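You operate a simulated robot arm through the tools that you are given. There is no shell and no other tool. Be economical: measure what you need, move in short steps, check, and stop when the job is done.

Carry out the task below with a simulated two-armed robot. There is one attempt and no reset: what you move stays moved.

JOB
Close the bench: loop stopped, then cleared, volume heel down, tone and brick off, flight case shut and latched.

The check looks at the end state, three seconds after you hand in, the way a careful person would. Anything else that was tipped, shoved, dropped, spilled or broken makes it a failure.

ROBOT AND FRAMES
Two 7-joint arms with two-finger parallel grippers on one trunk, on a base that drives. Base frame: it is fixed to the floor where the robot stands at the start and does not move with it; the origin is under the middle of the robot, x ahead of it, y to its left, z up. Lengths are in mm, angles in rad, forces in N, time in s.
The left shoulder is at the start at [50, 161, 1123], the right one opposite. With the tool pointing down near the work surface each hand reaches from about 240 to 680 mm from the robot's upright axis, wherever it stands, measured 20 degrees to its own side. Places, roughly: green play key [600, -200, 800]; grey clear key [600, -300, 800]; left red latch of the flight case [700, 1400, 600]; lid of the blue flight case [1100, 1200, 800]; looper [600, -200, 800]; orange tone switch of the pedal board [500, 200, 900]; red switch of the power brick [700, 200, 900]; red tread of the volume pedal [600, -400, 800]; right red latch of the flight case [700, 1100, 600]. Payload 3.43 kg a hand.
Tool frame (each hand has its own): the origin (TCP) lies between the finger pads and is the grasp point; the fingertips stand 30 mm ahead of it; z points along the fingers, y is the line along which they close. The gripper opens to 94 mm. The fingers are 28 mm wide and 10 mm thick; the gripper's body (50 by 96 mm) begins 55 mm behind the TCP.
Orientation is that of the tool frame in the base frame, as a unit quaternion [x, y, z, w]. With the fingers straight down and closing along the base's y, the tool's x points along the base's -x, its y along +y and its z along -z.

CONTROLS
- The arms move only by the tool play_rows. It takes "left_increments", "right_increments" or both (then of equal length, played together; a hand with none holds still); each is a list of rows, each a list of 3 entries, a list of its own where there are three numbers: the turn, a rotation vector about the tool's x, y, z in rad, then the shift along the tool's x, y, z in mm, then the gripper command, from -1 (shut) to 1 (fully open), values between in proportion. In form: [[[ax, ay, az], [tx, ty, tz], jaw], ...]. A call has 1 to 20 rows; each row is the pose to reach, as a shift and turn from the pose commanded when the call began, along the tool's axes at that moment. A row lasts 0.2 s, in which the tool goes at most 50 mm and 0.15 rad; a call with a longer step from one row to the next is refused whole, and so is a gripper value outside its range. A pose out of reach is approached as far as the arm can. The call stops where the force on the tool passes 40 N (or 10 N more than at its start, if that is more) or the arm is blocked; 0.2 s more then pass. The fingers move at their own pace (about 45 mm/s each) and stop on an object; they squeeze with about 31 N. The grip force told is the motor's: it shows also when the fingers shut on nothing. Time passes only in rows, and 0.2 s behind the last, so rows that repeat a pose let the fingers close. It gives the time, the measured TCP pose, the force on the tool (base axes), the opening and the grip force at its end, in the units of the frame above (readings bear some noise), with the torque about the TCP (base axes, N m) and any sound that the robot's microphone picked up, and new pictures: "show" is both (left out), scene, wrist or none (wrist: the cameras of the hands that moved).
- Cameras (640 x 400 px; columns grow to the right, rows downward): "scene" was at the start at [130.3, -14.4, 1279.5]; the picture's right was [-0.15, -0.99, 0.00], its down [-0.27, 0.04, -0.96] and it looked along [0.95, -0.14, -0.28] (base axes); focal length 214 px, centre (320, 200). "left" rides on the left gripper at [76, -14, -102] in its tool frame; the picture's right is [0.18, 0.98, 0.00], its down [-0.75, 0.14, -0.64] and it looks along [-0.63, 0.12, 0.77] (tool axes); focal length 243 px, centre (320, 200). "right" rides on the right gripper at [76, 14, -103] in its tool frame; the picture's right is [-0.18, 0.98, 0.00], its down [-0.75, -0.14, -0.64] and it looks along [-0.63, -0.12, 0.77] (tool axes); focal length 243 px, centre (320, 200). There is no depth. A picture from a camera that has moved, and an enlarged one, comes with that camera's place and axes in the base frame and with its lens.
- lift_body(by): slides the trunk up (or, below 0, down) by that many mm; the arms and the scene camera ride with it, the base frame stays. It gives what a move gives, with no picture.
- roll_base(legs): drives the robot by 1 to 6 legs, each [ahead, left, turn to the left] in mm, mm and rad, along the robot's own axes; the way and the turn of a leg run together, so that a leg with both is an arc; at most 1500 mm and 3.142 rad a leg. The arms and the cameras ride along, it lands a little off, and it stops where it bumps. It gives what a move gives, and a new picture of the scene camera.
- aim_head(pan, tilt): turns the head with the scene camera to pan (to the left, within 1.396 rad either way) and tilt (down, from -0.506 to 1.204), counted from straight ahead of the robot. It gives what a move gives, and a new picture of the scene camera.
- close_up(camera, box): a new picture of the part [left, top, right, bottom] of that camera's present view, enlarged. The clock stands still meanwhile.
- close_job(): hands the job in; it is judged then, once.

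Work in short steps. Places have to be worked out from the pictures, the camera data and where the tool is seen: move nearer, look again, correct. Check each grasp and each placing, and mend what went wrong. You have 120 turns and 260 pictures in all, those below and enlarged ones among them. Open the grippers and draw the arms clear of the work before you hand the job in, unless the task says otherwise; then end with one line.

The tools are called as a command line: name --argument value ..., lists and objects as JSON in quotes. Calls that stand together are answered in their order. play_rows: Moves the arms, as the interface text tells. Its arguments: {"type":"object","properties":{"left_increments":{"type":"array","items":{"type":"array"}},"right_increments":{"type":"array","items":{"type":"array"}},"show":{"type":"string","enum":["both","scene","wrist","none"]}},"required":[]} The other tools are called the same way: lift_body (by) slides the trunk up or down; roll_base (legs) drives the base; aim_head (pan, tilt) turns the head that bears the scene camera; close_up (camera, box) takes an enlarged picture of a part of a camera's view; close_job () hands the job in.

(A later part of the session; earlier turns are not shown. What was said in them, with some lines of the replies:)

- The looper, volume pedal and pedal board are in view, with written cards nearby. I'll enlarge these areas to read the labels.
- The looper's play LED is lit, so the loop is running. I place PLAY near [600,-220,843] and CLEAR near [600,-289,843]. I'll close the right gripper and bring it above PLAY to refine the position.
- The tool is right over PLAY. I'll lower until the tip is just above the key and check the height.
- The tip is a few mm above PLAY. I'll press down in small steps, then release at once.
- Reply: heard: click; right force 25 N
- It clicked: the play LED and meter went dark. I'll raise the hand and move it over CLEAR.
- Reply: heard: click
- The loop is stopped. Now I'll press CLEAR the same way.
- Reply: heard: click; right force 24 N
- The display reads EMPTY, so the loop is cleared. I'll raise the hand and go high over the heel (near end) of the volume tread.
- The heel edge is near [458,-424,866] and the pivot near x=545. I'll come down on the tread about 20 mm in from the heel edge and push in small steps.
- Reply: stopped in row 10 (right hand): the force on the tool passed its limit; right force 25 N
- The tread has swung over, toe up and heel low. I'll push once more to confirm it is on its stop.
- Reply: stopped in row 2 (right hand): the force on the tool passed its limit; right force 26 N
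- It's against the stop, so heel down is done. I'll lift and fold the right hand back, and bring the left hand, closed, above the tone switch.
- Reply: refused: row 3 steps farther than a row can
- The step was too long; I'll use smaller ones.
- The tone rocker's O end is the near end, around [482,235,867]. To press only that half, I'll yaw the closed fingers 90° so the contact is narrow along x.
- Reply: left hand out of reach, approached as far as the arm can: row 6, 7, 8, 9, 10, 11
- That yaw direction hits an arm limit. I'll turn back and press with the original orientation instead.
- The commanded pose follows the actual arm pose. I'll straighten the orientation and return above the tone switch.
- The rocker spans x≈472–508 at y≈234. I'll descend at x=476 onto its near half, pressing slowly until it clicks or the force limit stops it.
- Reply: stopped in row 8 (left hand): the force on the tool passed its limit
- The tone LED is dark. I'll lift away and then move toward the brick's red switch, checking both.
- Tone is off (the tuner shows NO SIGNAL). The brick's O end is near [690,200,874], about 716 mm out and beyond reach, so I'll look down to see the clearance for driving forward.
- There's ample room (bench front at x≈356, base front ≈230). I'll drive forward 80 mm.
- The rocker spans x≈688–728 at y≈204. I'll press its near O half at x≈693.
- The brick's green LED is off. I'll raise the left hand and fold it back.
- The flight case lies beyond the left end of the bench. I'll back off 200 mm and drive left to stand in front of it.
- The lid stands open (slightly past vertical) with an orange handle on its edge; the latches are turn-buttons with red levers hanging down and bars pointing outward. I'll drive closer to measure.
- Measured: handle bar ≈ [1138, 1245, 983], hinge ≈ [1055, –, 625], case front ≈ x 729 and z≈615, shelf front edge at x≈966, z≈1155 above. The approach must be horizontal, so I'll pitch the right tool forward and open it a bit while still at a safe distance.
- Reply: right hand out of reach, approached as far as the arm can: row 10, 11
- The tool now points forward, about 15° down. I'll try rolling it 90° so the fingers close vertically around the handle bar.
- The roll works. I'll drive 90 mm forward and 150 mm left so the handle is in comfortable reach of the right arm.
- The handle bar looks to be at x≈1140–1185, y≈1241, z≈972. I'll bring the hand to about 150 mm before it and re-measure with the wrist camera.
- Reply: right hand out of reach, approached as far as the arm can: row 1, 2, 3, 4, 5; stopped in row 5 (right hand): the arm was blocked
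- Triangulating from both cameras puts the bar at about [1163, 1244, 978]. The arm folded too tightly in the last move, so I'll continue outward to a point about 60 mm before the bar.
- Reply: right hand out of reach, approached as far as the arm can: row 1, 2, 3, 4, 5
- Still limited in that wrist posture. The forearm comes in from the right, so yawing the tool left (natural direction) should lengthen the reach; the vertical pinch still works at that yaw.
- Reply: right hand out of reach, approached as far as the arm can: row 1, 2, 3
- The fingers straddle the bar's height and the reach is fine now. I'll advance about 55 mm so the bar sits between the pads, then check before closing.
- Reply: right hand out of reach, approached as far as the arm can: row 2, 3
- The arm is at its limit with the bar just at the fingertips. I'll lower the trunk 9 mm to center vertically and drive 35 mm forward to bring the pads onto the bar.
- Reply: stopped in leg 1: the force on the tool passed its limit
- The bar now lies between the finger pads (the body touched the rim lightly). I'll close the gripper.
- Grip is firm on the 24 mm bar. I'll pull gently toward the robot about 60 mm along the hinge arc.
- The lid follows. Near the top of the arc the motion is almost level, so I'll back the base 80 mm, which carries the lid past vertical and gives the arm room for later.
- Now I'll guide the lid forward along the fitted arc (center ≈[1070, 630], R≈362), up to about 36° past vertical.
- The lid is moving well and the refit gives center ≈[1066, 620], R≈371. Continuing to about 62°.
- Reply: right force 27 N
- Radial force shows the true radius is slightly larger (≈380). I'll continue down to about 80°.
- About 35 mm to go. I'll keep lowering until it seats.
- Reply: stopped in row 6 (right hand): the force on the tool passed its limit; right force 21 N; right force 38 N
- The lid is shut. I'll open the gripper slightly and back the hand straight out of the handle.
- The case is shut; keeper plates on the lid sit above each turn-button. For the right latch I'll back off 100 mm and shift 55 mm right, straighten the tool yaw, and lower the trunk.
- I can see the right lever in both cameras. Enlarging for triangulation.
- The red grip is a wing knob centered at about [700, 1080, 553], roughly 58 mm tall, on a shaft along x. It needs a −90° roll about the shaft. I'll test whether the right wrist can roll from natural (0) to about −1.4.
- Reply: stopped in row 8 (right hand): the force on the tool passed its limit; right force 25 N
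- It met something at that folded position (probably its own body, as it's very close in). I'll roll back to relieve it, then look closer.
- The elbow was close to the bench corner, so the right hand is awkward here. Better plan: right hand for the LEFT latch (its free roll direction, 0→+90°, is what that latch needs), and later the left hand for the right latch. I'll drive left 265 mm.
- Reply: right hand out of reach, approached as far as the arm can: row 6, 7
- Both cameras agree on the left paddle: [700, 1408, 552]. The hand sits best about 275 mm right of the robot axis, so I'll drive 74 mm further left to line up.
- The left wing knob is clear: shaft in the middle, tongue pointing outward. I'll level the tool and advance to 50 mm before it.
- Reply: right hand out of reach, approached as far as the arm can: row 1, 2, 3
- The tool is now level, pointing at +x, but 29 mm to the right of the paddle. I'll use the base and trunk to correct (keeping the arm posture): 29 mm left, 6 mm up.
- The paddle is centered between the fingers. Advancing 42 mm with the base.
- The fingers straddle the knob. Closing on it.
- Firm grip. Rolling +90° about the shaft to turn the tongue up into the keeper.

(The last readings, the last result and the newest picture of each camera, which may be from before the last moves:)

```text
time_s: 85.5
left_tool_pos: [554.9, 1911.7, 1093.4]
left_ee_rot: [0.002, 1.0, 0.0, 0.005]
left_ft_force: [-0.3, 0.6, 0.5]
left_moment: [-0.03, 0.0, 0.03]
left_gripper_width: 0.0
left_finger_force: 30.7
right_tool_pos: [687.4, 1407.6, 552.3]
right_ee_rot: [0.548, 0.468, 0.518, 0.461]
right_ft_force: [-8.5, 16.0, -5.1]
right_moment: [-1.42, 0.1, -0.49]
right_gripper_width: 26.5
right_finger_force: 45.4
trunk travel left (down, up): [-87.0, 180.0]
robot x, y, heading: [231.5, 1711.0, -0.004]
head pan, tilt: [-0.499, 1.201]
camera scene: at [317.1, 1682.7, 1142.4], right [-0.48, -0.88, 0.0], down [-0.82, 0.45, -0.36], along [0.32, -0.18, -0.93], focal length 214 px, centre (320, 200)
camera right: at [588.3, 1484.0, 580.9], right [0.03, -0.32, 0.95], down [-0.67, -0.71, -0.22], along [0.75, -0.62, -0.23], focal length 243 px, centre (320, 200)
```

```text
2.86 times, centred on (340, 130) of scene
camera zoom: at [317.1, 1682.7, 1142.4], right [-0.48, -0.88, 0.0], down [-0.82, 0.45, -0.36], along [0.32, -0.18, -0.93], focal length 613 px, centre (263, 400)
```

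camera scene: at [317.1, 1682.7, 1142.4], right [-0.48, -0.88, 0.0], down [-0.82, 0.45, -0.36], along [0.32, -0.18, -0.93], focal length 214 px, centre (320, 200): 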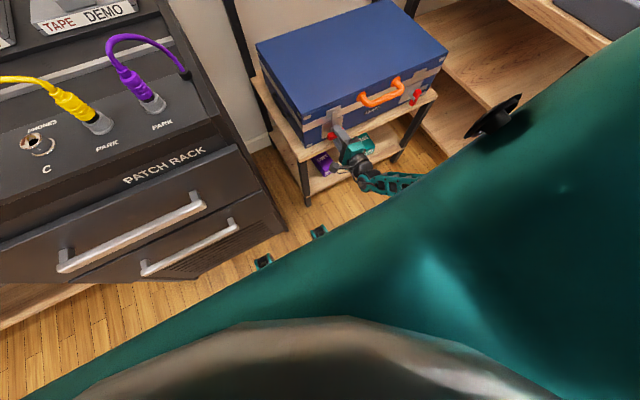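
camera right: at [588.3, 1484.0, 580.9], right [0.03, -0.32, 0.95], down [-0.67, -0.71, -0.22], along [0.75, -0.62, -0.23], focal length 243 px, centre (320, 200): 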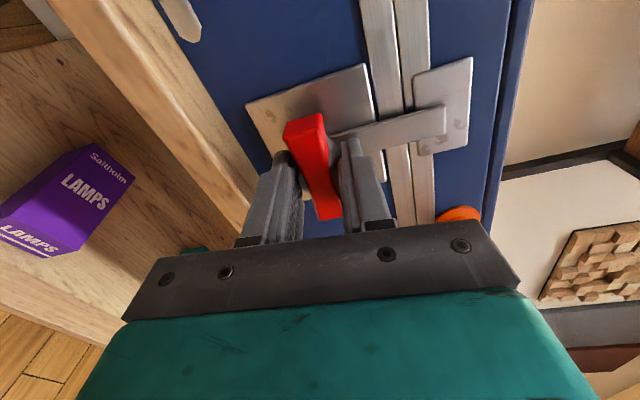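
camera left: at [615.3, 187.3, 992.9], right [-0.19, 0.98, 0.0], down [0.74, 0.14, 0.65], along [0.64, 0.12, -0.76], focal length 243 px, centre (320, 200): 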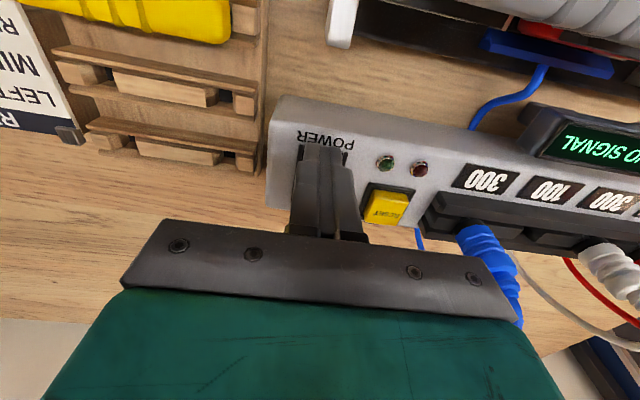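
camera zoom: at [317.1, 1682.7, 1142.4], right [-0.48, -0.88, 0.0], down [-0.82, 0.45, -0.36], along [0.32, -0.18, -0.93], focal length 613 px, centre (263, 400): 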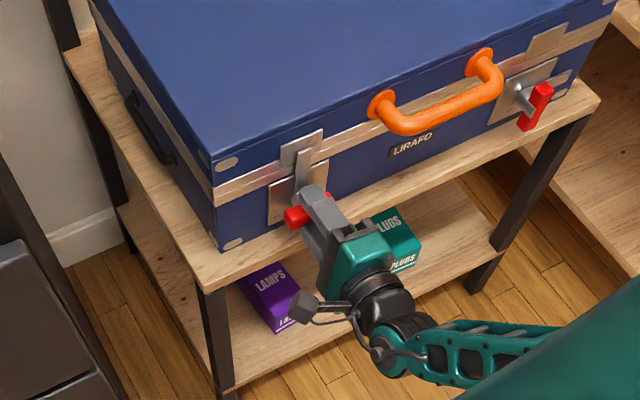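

The tongue now lies across the seam onto the keeper plate. I'll nudge a further 0.15 rad to make sure it's on its stop.

play_rows --right_increments '[[[0, 0, 0.08], [0, 0, 0], -1], [[0, 0, 0.15], [0, 0, 0], -1], [[0, 0, 0.15], [0, 0, 0], -1]]' --show "wrist"

close_up --camera "right" --box '[220, 30, 500, 220]'

```text
time_s: 86.3
left_tool_pos: [554.8, 1910.9, 1093.9]
left_ee_rot: [0.001, 1.0, 0.0, 0.005]
left_ft_force: [-0.2, 0.7, 0.0]
left_moment: [0.0, 0.02, 0.01]
left_gripper_width: 0.0
left_finger_force: 30.8
right_tool_pos: [687.6, 1407.5, 551.8]
right_ee_rot: [0.582, 0.426, 0.55, 0.422]
right_ft_force: [-10.1, 4.8, -5.6]
right_moment: [-1.73, 0.09, -0.02]
right_gripper_width: 30.2
right_finger_force: 45.1
trunk travel left (down, up): [-87.0, 180.0]
robot x, y, heading: [228.4, 1708.8, -0.004]
head pan, tilt: [-0.499, 1.201]
camera right: at [588.7, 1478.1, 591.4], right [0.03, -0.45, 0.89], down [-0.67, -0.67, -0.32], along [0.74, -0.59, -0.32], focal length 243 px, centre (320, 200)
```

right: 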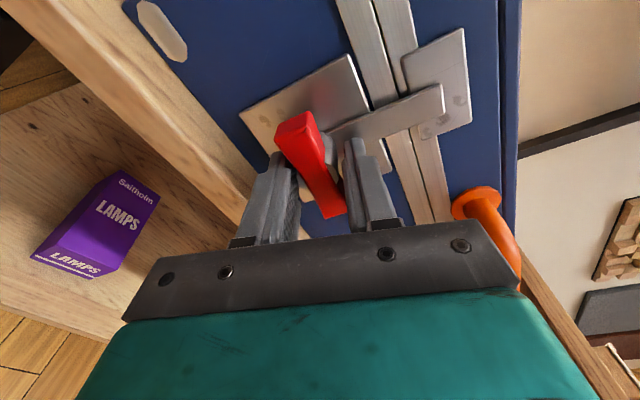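

```text
2.11 times, centred on (360, 125) of right
camera zoom: at [588.7, 1478.1, 591.4], right [0.03, -0.45, 0.89], down [-0.67, -0.67, -0.32], along [0.74, -0.59, -0.32], focal length 511 px, centre (236, 358)
```

zoom: 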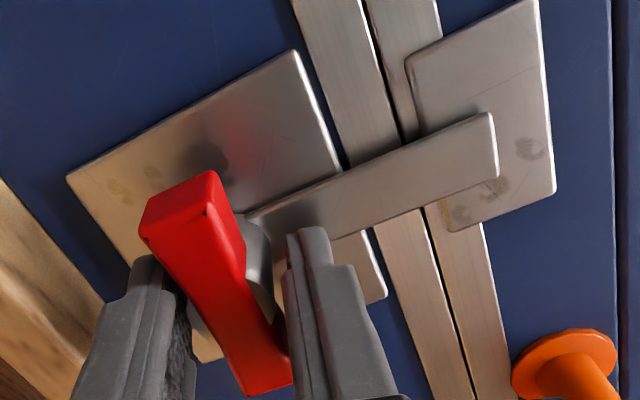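

The knob is on its stop (paddle began rotating inside the grip), tongue square over the keeper. I'll relax the roll, open, and withdraw.

play_rows --right_increments '[[[0, 0, -0.12], [0, 0, 0], -1], [[0, 0, -0.17], [0, 0, 0], -0.4], [[0, 0, -0.17], [0, 0, 0], 0], [[0, 0, -0.17], [0, 0, -15], 0.1], [[0, 0, -0.17], [0, 0, -40], 0.1], [[0, 0, -0.17], [0, 0, -80], 0.1]]'

close_up --camera "scene" --box '[240, 60, 440, 200]'

```text
time_s: 87.7
left_tool_pos: [555.7, 1909.9, 1094.0]
left_ee_rot: [0.002, 1.0, 0.0, 0.005]
left_ft_force: [-0.6, -0.1, 1.0]
left_moment: [0.02, -0.01, 0.0]
left_gripper_width: 0.0
left_finger_force: 31.0
right_tool_pos: [608.1, 1410.3, 555.7]
right_ee_rot: [0.544, 0.473, 0.514, 0.465]
right_ft_force: [0.5, 1.0, 0.3]
right_moment: [-0.03, 0.01, 0.0]
right_gripper_width: 51.6
right_finger_force: 0.0
trunk travel left (down, up): [-87.0, 180.0]
robot x, y, heading: [231.4, 1709.8, -0.008]
head pan, tilt: [-0.499, 1.201]
camera scene: at [317.0, 1682.2, 1142.4], right [-0.48, -0.88, 0.0], down [-0.82, 0.45, -0.36], along [0.32, -0.18, -0.93], focal length 214 px, centre (320, 200)
camera right: at [508.9, 1486.0, 583.7], right [0.03, -0.3, 0.95], down [-0.67, -0.72, -0.21], along [0.75, -0.63, -0.22], focal length 243 px, centre (320, 200)
```

scene: 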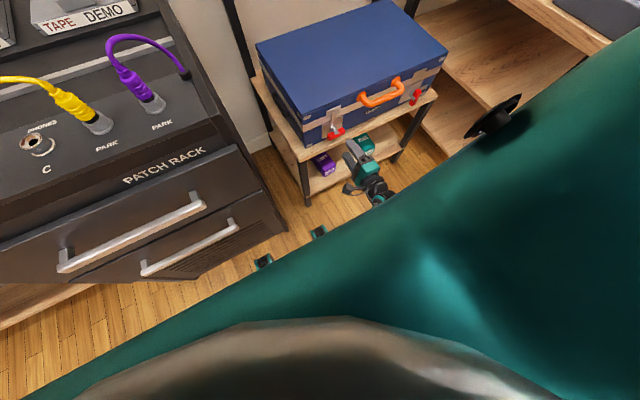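
right: 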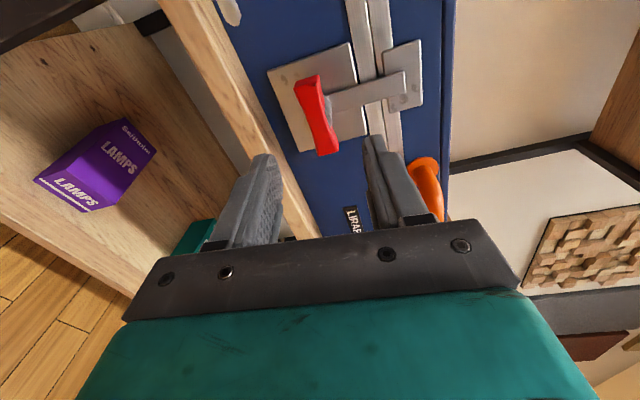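

```text
2.86 times, centred on (340, 130) of scene
camera zoom: at [317.0, 1682.2, 1142.4], right [-0.48, -0.88, 0.0], down [-0.82, 0.45, -0.36], along [0.32, -0.18, -0.93], focal length 613 px, centre (263, 400)
```

zoom: 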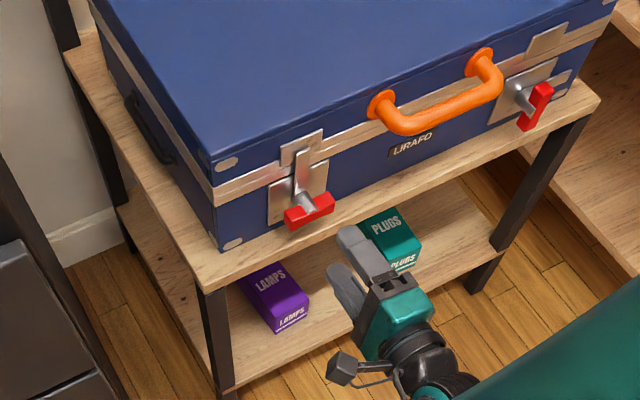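

Left latch is engaged. For the right latch I need a −90° turn; the right wrist may roll far the positive way, so starting at roll +π and turning back to +π/2 would do it. I'll test that here in free space.

play_rows --right_increments '[[[0, 0, 0.14], [0, 0, 0], 0], [[0, 0, 0.28], [0, 0, 0], 0], [[0, 0, 0.42], [0, 0, 0], 0], [[0, 0, 0.56], [0, 0, 0], 0], [[0, 0, 0.7], [0, 0, 0], 0], [[0, 0, 0.84], [0, 0, 0], 0], [[0, 0, 0.98], [0, 0, 0], 0], [[0, 0, 1.12], [0, 0, 0], 0], [[0, 0, 1.26], [0, 0, 0], 0], [[0, 0, 1.4], [0, 0, 0], 0], [[0, 0, 1.54], [0, 0, 0], 0]]' --show "wrist"

```text
time_s: 90.1
left_tool_pos: [555.4, 1912.0, 1093.5]
left_ee_rot: [0.002, 1.0, 0.0, 0.004]
left_ft_force: [-0.3, -0.5, 0.0]
left_moment: [0.0, -0.01, 0.04]
left_gripper_width: 0.0
left_finger_force: 30.8
right_tool_pos: [608.5, 1409.3, 555.9]
right_ee_rot: [0.72, -0.041, 0.693, -0.024]
right_ft_force: [-0.4, 0.1, -0.2]
right_moment: [0.01, -0.01, 0.0]
right_gripper_width: 47.0
right_finger_force: 0.1
trunk travel left (down, up): [-87.0, 180.0]
robot x, y, heading: [231.5, 1708.8, -0.003]
head pan, tilt: [-0.499, 1.201]
camera right: at [508.7, 1390.5, 634.2], right [-0.03, -0.96, -0.27], down [-0.67, 0.22, -0.71], along [0.75, 0.16, -0.65], focal length 243 px, centre (320, 200)
```

right: 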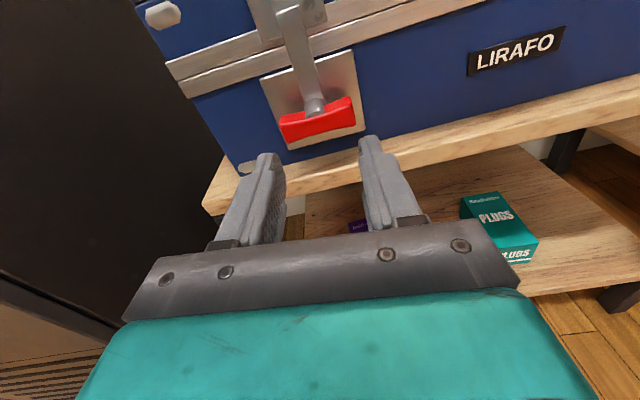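

Roll ≈π works, so the right hand can do the right latch too. Before driving right, I'll look at where the right elbow is relative to the bench end.

aim_head --pan -1.1 --tilt 0.8

```text
time_s: 91.1
left_tool_pos: [555.7, 1910.8, 1091.7]
left_ee_rot: [0.002, 1.0, -0.001, 0.004]
left_ft_force: [0.5, -0.3, 0.3]
left_moment: [0.02, -0.01, 0.04]
left_gripper_width: 0.0
left_finger_force: 31.2
right_tool_pos: [608.7, 1410.0, 556.4]
right_ee_rot: [0.72, -0.04, 0.693, -0.022]
right_ft_force: [0.1, -1.1, 0.1]
right_moment: [0.01, 0.0, 0.01]
right_gripper_width: 46.9
right_finger_force: 0.1
trunk travel left (down, up): [-87.0, 180.0]
robot x, y, heading: [230.7, 1709.6, -0.006]
head pan, tilt: [-1.1, 0.799]
camera scene: at [304.4, 1637.2, 1170.1], right [-0.89, -0.45, 0.0], down [-0.32, 0.64, -0.7], along [0.31, -0.62, -0.72], focal length 214 px, centre (320, 200)
```

scene: 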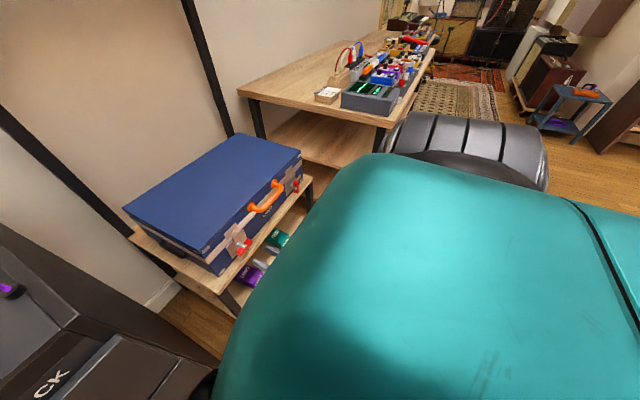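

The elbow sits at about x≈230 (behind the bench's front edge x≈360), so sliding right should leave ≥60 mm clearance. Driving right in two legs.

roll_base --legs '[[0, -200, 0]]'

```text
time_s: 92.7
left_tool_pos: [554.5, 1711.0, 1093.5]
left_ee_rot: [0.002, 1.0, 0.0, 0.004]
left_ft_force: [-0.3, -0.1, 0.0]
left_moment: [0.0, -0.02, 0.02]
left_gripper_width: 0.1
left_finger_force: 31.2
right_tool_pos: [606.5, 1209.0, 555.4]
right_ee_rot: [0.719, -0.038, 0.693, -0.023]
right_ft_force: [0.3, 0.4, 1.4]
right_moment: [0.03, -0.01, 0.03]
right_gripper_width: 47.1
right_finger_force: 0.2
trunk travel left (down, up): [-87.0, 180.0]
robot x, y, heading: [230.2, 1511.1, -0.009]
head pan, tilt: [-1.1, 0.799]
camera scene: at [303.1, 1437.1, 1170.1], right [-0.89, -0.45, 0.0], down [-0.32, 0.64, -0.7], along [0.31, -0.62, -0.72], focal length 214 px, centre (320, 200)
```

scene: 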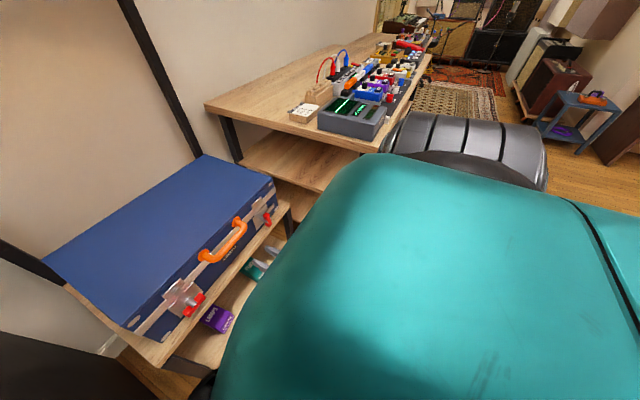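

Still clear (elbow x<300, bench corner at ≈[370–390, 870]). Continuing 129 mm right.

roll_base --legs '[[0, -129, 0]]'

close_up --camera "right" --box '[180, 0, 480, 220]'

```text
time_s: 93.9
left_tool_pos: [551.9, 1584.0, 1093.6]
left_ee_rot: [0.003, 1.0, 0.0, 0.004]
left_ft_force: [0.5, 0.6, -1.0]
left_moment: [-0.01, 0.0, -0.04]
left_gripper_width: 0.1
left_finger_force: 30.9
right_tool_pos: [605.8, 1082.5, 555.0]
right_ee_rot: [0.72, -0.04, 0.693, -0.023]
right_ft_force: [0.2, -0.5, 1.0]
right_moment: [-0.01, 0.0, -0.04]
right_gripper_width: 47.1
right_finger_force: 0.1
trunk travel left (down, up): [-87.0, 180.0]
robot x, y, heading: [229.2, 1383.3, -0.004]
head pan, tilt: [-1.1, 0.799]
camera scene: at [302.1, 1309.7, 1170.1], right [-0.89, -0.45, 0.0], down [-0.32, 0.64, -0.7], along [0.31, -0.62, -0.72], focal length 214 px, centre (320, 200)
```

scene: 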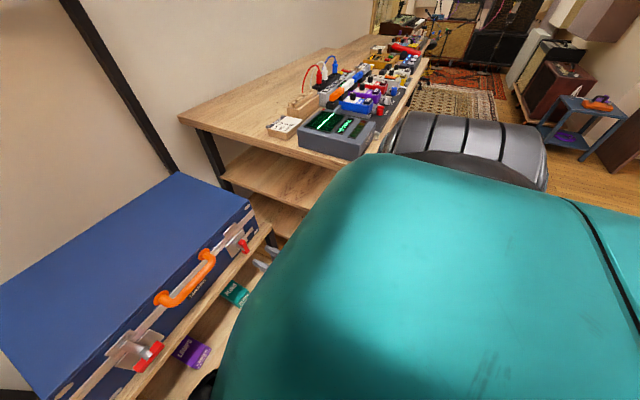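

```text
1.82 times, centred on (330, 110) of right
camera zoom: at [506.0, 1063.2, 634.1], right [-0.03, -0.96, -0.27], down [-0.67, 0.22, -0.71], along [0.75, 0.16, -0.65], focal length 441 px, centre (302, 364)
```

zoom: 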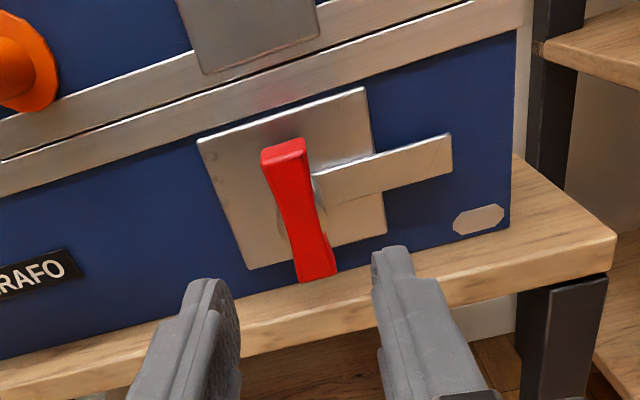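

The hand is lined up: paddle at [700, 1081.6, 554] versus TCP y 1082.5, z 555. Advancing with the arm to straddle it.

play_rows --right_increments '[[[0, 0, 0], [0.5, 0, 25], 0], [[0, 0, 0], [1, 0, 50], 0], [[0, 0, 0], [2, 0, 68], 0], [[0, 0, 0], [2, 0, 82], 0]]' --show "none"

close_up --camera "right" --box '[180, 0, 480, 220]'

```text
time_s: 94.9
left_tool_pos: [554.0, 1582.4, 1092.8]
left_ee_rot: [0.003, 1.0, 0.0, 0.005]
left_ft_force: [0.0, -0.1, -0.1]
left_moment: [0.0, 0.01, -0.03]
left_gripper_width: 0.3
left_finger_force: 31.2
right_tool_pos: [687.5, 1078.9, 555.6]
right_ee_rot: [0.719, -0.04, 0.693, -0.022]
right_ft_force: [-0.5, -0.4, 0.4]
right_moment: [0.0, -0.02, 0.01]
right_gripper_width: 47.0
right_finger_force: 0.0
trunk travel left (down, up): [-87.0, 180.0]
robot x, y, heading: [228.0, 1381.5, -0.009]
head pan, tilt: [-1.1, 0.799]
```

```text
1.82 times, centred on (330, 110) of right
camera zoom: at [588.7, 1061.1, 633.2], right [-0.03, -0.96, -0.27], down [-0.67, 0.22, -0.71], along [0.75, 0.16, -0.65], focal length 441 px, centre (302, 364)
```

zoom: 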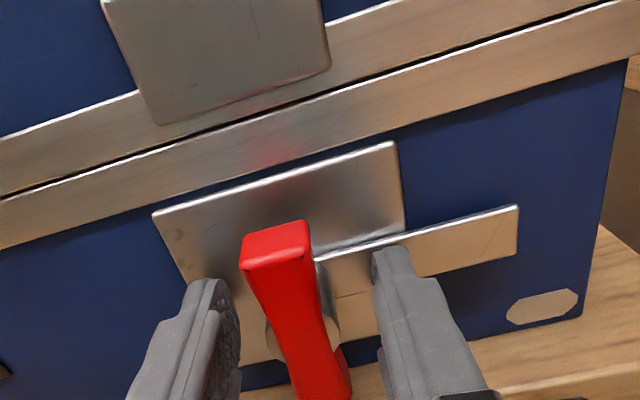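

Straddled properly. I'll close the fingers on the knob.

play_rows --right_increments '[[[0, 0, 0], [0, -1, 0], -0.4], [[0, 0, 0], [0, -2, 0], -1], [[0, 0, 0], [0, -2, 0], -1], [[0, 0, 0], [0, -2, 0], -1]]' --show "wrist"

```text
time_s: 95.9
left_tool_pos: [554.1, 1582.6, 1094.3]
left_ee_rot: [0.003, 1.0, 0.001, 0.004]
left_ft_force: [-0.7, 0.6, 0.4]
left_moment: [-0.03, 0.02, -0.01]
left_gripper_width: 0.0
left_finger_force: 31.0
right_tool_pos: [687.3, 1080.5, 554.6]
right_ee_rot: [0.72, -0.039, 0.693, -0.022]
right_ft_force: [2.3, -9.7, -0.3]
right_moment: [-0.74, 0.69, -0.17]
right_gripper_width: 25.5
right_finger_force: 44.6
trunk travel left (down, up): [-87.0, 180.0]
robot x, y, heading: [226.3, 1386.5, -0.005]
head pan, tilt: [-1.1, 0.799]
camera right: at [588.3, 1061.9, 633.1], right [-0.03, -0.96, -0.27], down [-0.67, 0.22, -0.71], along [0.75, 0.15, -0.65], focal length 243 px, centre (320, 200)
```

right: 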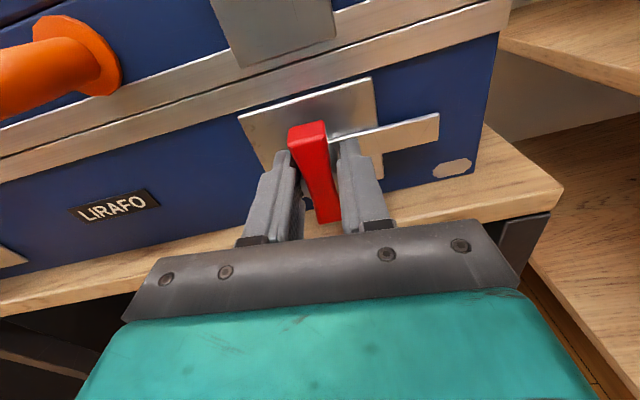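

Gripped. Rolling −90° (plus a small margin), watching for the stop.

play_rows --right_increments '[[[0, 0, -0.12], [0, 0, 0], -1], [[0, 0, -0.24], [0, 0, 0], -1], [[0, 0, -0.36], [0, 0, 0], -1], [[0, 0, -0.48], [0, 0, 0], -1], [[0, 0, -0.6], [0, 0, 0], -1], [[0, 0, -0.72], [0, 0, 0], -1], [[0, 0, -0.84], [0, 0, 0], -1], [[0, 0, -0.96], [0, 0, 0], -1], [[0, 0, -1.08], [0, 0, 0], -1], [[0, 0, -1.2], [0, 0, 0], -1], [[0, 0, -1.32], [0, 0, 0], -1], [[0, 0, -1.44], [0, 0, 0], -1], [[0, 0, -1.57], [0, 0, 0], -1], [[0, 0, -1.68], [0, 0, 0], -1]]' --show "wrist"

close_up --camera "scene" --box '[80, 150, 300, 390]'

```text
time_s: 98.9
left_tool_pos: [553.5, 1582.3, 1093.2]
left_ee_rot: [0.002, 1.0, 0.0, 0.005]
left_ft_force: [0.7, -0.4, 0.4]
left_moment: [0.0, 0.0, -0.03]
left_gripper_width: 0.0
left_finger_force: 31.1
right_tool_pos: [685.7, 1082.4, 553.1]
right_ee_rot: [0.51, 0.511, 0.479, 0.499]
right_ft_force: [-16.4, -6.4, -12.5]
right_moment: [0.17, -0.83, -1.07]
right_gripper_width: 23.1
right_finger_force: 45.0
trunk travel left (down, up): [-87.0, 180.0]
robot x, y, heading: [227.6, 1383.1, -0.01]
head pan, tilt: [-1.1, 0.799]
camera right: at [586.6, 1160.9, 569.9], right [0.04, -0.16, 0.99], down [-0.66, -0.74, -0.1], along [0.75, -0.65, -0.14], focal length 243 px, centre (320, 200)
```

right: 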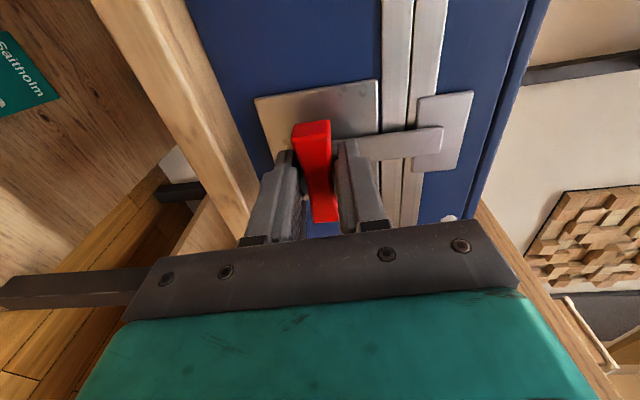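

```text
1.67 times, centred on (190, 270) of scene
camera zoom: at [302.2, 1309.2, 1170.0], right [-0.89, -0.45, 0.0], down [-0.32, 0.64, -0.7], along [0.31, -0.62, -0.72], focal length 358 px, centre (537, 83)
```

zoom: 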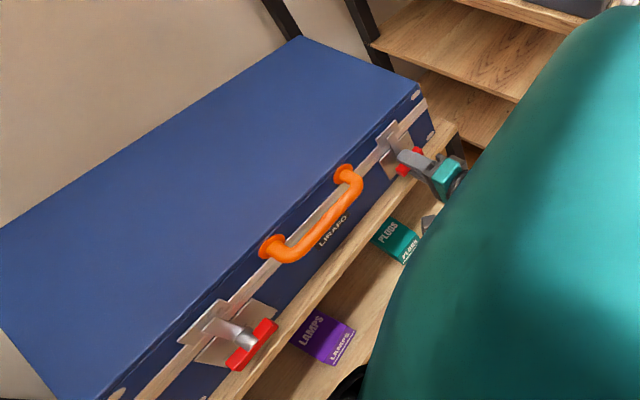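

The tongue is on the keeper. A further small nudge to confirm the stop.

play_rows --right_increments '[[[0, 0, -0.08], [0, 0, 0], -1], [[0, 0, -0.16], [0, 0, 0], -1], [[0, 0, -0.2], [0, 0, 0], -1]]' --show "none"

close_up --camera "right" --box '[220, 30, 500, 220]'

```text
time_s: 99.7
left_tool_pos: [554.5, 1583.3, 1093.0]
left_ee_rot: [0.003, 1.0, 0.0, 0.005]
left_ft_force: [1.0, 0.4, -0.2]
left_moment: [0.0, 0.03, 0.0]
left_gripper_width: 0.1
left_finger_force: 31.2
right_tool_pos: [685.7, 1083.9, 552.4]
right_ee_rot: [0.459, 0.558, 0.428, 0.543]
right_ft_force: [-17.4, 2.1, -11.2]
right_moment: [1.82, -0.07, -0.9]
right_gripper_width: 26.1
right_finger_force: 45.3
trunk travel left (down, up): [-87.0, 180.0]
robot x, y, heading: [227.8, 1384.2, -0.006]
head pan, tilt: [-1.1, 0.799]
```

```text
2.11 times, centred on (360, 125) of right
camera zoom: at [585.5, 1163.4, 555.0], right [0.04, 0.03, 1.0], down [-0.66, -0.75, 0.05], along [0.75, -0.66, -0.01], focal length 511 px, centre (236, 358)
```

zoom: 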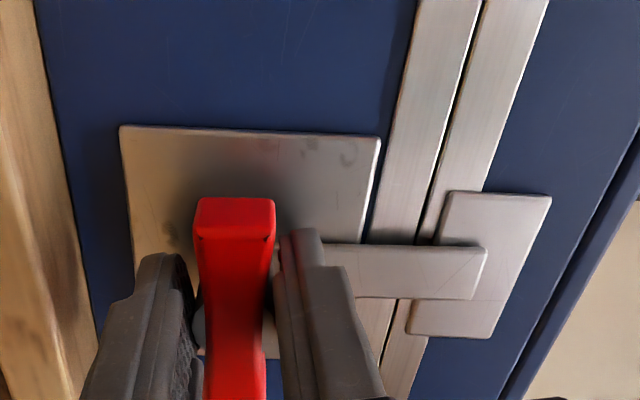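

Torque 1.8 N·m with the grip widening: it is on its stop and square. Relax, open, and withdraw.

play_rows --right_increments '[[[0, 0, 0.1], [0, 0, 0], -1], [[0, 0, 0.2], [0, 0, 0], -0.4], [[0, 0, 0.2], [0, 0, 0], 0], [[0, 0, 0.2], [0, 0, -15], 0.1], [[0, 0, 0.2], [0, 0, -45], 0.1], [[0, 0, 0.2], [0, 0, -85], 0.1]]' --show "wrist"

close_up --camera "scene" --box '[80, 150, 300, 390]'

```text
time_s: 101.1
left_tool_pos: [552.6, 1583.9, 1093.2]
left_ee_rot: [0.002, 1.0, -0.001, 0.004]
left_ft_force: [0.3, -0.5, 0.4]
left_moment: [0.01, 0.01, 0.0]
left_gripper_width: 0.0
left_finger_force: 31.8
right_tool_pos: [603.5, 1084.3, 558.7]
right_ee_rot: [0.509, 0.509, 0.48, 0.501]
right_ft_force: [0.2, 0.5, 0.4]
right_moment: [0.02, -0.01, 0.0]
right_gripper_width: 51.8
right_finger_force: 0.0
trunk travel left (down, up): [-87.0, 180.0]
robot x, y, heading: [232.4, 1381.7, -0.005]
head pan, tilt: [-1.1, 0.799]
camera right: at [503.4, 1162.8, 575.6], right [0.03, -0.16, 0.99], down [-0.66, -0.74, -0.1], along [0.75, -0.65, -0.13], focal length 243 px, centre (320, 200)
```

right: 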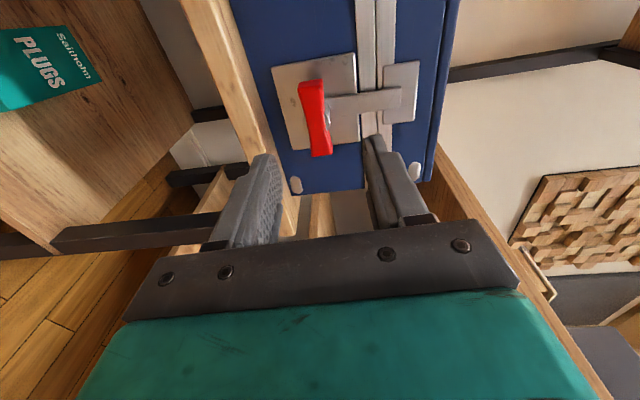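

```text
1.67 times, centred on (190, 270) of scene
camera zoom: at [302.0, 1309.9, 1170.1], right [-0.89, -0.45, 0.0], down [-0.32, 0.64, -0.7], along [0.31, -0.62, -0.72], focal length 358 px, centre (537, 83)
```

zoom: 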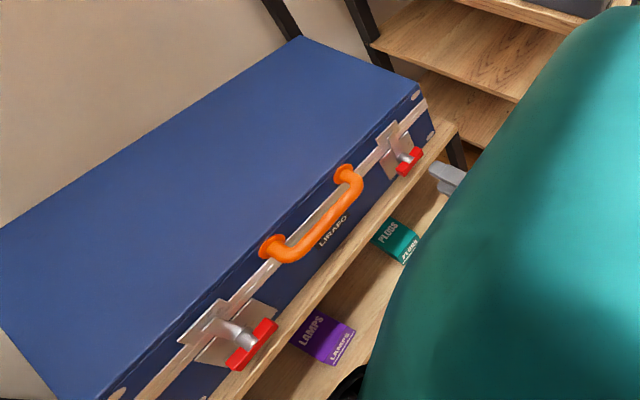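

Both latches are engaged. I'll back the robot away, open the left gripper, and inspect the bench from a distance.

roll_base --legs '[[-400, 0, 0]]'

play_rows --left_increments '[[[0, 0, 0], [0, 0, 0], 0], [[0, 0, 0], [0, 0, 0], 0.5], [[0, 0, 0], [0, 0, 0], 0.5]]' --show "none"

lift_body --by 150

roll_base --legs '[[0, -900, 0]]'

aim_head --pan -0.4 --tilt 0.5

```text
time_s: 103.6
left_tool_pos: [151.0, 1586.0, 1092.7]
left_ee_rot: [0.004, 1.0, 0.0, 0.004]
left_ft_force: [0.5, 0.5, -0.2]
left_moment: [-0.02, -0.01, 0.0]
left_gripper_width: 0.0
left_finger_force: 30.5
right_tool_pos: [199.1, 1086.4, 558.8]
right_ee_rot: [0.51, 0.509, 0.479, 0.501]
right_ft_force: [0.5, -0.5, 0.2]
right_moment: [0.0, -0.01, 0.01]
right_gripper_width: 51.8
right_finger_force: 0.0
trunk travel left (down, up): [-87.0, 180.0]
robot x, y, heading: [-174.3, 1386.3, -0.013]
head pan, tilt: [-1.1, 0.799]
camera scene: at [-101.3, 1313.2, 1170.1], right [-0.9, -0.45, 0.0], down [-0.32, 0.64, -0.7], along [0.31, -0.62, -0.72], focal length 214 px, centre (320, 200)
```

scene: 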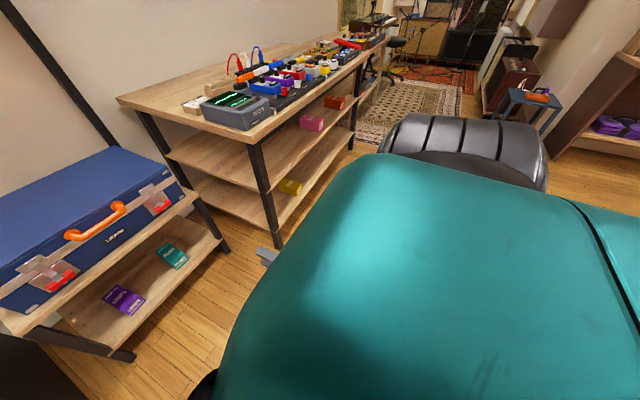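

```text
time_s: 104.4
left_tool_pos: [150.0, 1586.6, 1093.3]
left_ee_rot: [0.003, 1.0, 0.0, 0.005]
left_ft_force: [-0.3, 0.3, -0.1]
left_moment: [0.02, -0.01, -0.03]
left_gripper_width: 67.1
left_finger_force: 0.0
right_tool_pos: [200.1, 1087.0, 558.6]
right_ee_rot: [0.51, 0.509, 0.479, 0.501]
right_ft_force: [-0.7, -0.6, -0.3]
right_moment: [0.04, 0.01, 0.03]
right_gripper_width: 51.8
right_finger_force: 0.1
trunk travel left (down, up): [-87.0, 180.0]
robot x, y, heading: [-178.3, 1384.9, -0.01]
head pan, tilt: [-1.1, 0.799]
```

```text
time_s: 106.2
left_tool_pos: [150.1, 1586.7, 1242.7]
left_ee_rot: [0.003, 1.0, 0.001, 0.004]
left_ft_force: [-1.1, 0.0, -0.4]
left_moment: [0.01, 0.01, 0.01]
left_gripper_width: 70.5
left_finger_force: 0.1
right_tool_pos: [199.4, 1086.3, 707.7]
right_ee_rot: [0.51, 0.509, 0.48, 0.501]
right_ft_force: [-0.7, 0.1, -0.2]
right_moment: [0.01, -0.05, 0.01]
right_gripper_width: 51.7
right_finger_force: 0.1
trunk travel left (down, up): [-237.0, 30.0]
robot x, y, heading: [-174.6, 1385.0, -0.011]
head pan, tilt: [-1.1, 0.799]
```

```text
time_s: 110.9
left_tool_pos: [141.9, 688.1, 1243.2]
left_ee_rot: [0.004, 1.0, 0.0, 0.004]
left_ft_force: [-0.3, -0.6, -0.1]
left_moment: [-0.02, 0.01, 0.03]
left_gripper_width: 70.6
left_finger_force: 0.0
right_tool_pos: [191.2, 186.8, 708.7]
right_ee_rot: [0.51, 0.508, 0.478, 0.503]
right_ft_force: [-0.5, -0.2, 0.1]
right_moment: [-0.02, 0.03, 0.03]
right_gripper_width: 51.7
right_finger_force: 0.0
trunk travel left (down, up): [-237.0, 30.0]
robot x, y, heading: [-183.2, 487.9, -0.012]
head pan, tilt: [-1.1, 0.799]
camera scene: at [-109.9, 414.1, 1320.1], right [-0.9, -0.45, 0.0], down [-0.32, 0.64, -0.7], along [0.31, -0.62, -0.72], focal length 214 px, centre (320, 200)
```

scene: 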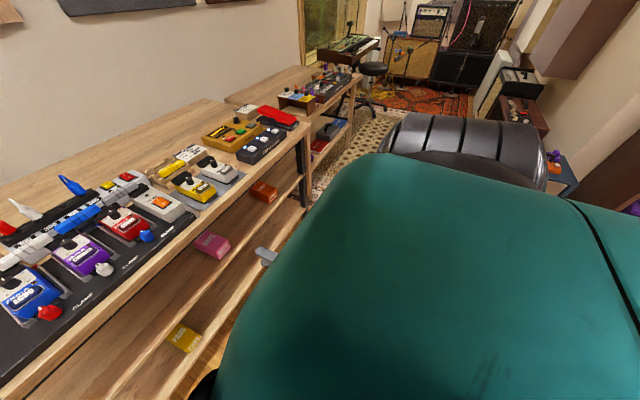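

```text
time_s: 112.0
left_tool_pos: [142.5, 686.8, 1243.8]
left_ee_rot: [0.003, 1.0, -0.001, 0.005]
left_ft_force: [-0.6, -0.3, 0.5]
left_moment: [0.03, 0.01, -0.02]
left_gripper_width: 70.4
left_finger_force: 0.0
right_tool_pos: [190.9, 188.8, 709.9]
right_ee_rot: [0.511, 0.509, 0.478, 0.501]
right_ft_force: [0.1, -0.6, 0.6]
right_moment: [0.01, -0.01, -0.02]
right_gripper_width: 51.6
right_finger_force: 0.1
trunk travel left (down, up): [-237.0, 30.0]
robot x, y, heading: [-182.9, 486.8, -0.006]
head pan, tilt: [-0.4, 0.499]
camera scene: at [-62.3, 450.3, 1346.1], right [-0.4, -0.92, 0.0], down [-0.44, 0.19, -0.88], along [0.8, -0.35, -0.48], focal length 214 px, centre (320, 200)
```

scene: 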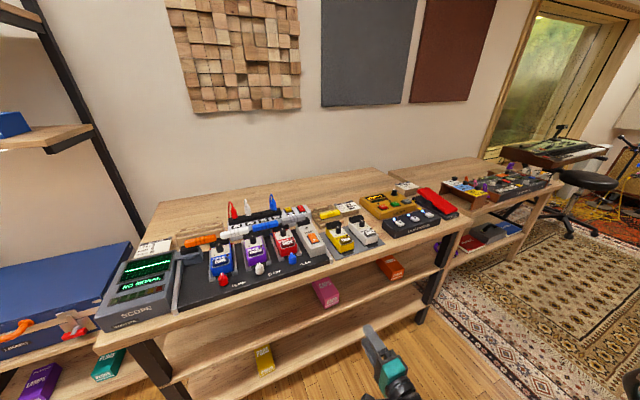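

close_up --camera "scene" --box '[220, 180, 350, 270]'

close_up --camera "scene" --box '[340, 170, 480, 260]'

```text
4.44 times, centred on (285, 225) of scene
camera zoom: at [-62.3, 450.3, 1346.1], right [-0.4, -0.92, 0.0], down [-0.44, 0.19, -0.88], along [0.8, -0.35, -0.48], focal length 953 px, centre (476, 89)
```

zoom: 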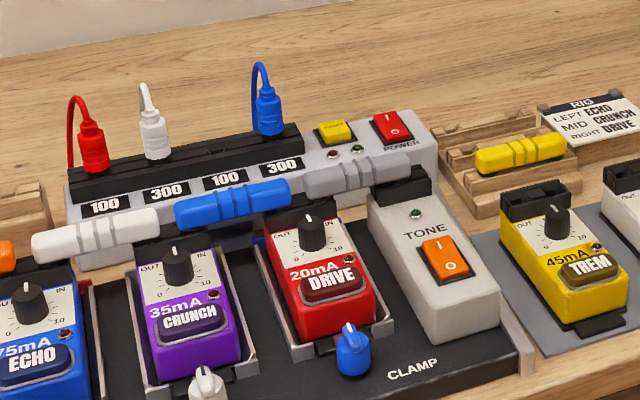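

```text
4.44 times, centred on (410, 215) of scene
camera zoom: at [-62.3, 450.3, 1346.1], right [-0.4, -0.92, 0.0], down [-0.44, 0.19, -0.88], along [0.8, -0.35, -0.48], focal length 953 px, centre (-80, 133)
```

zoom: 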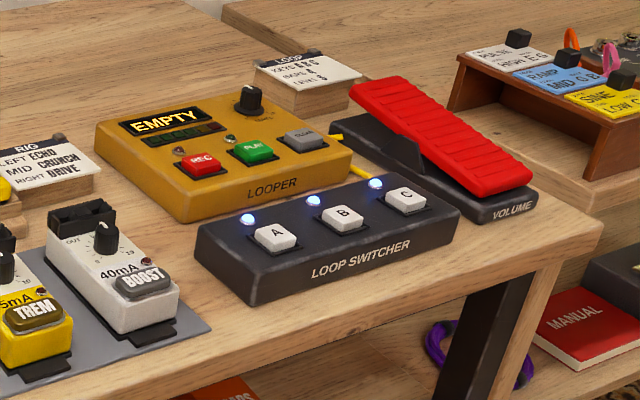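

Everything checks out: the looper shows EMPTY, the pedal is heel down, the tone and brick LEDs are dark, and the case is shut with both latches turned. The grippers are open and the arms are clear, so I'm handing in.

close_job

```text
The job is handed in.
```

The bench is closed: the loop is stopped and cleared, the volume pedal is heel down, tone and brick are off, and the flight case is shut with both latches engaged.
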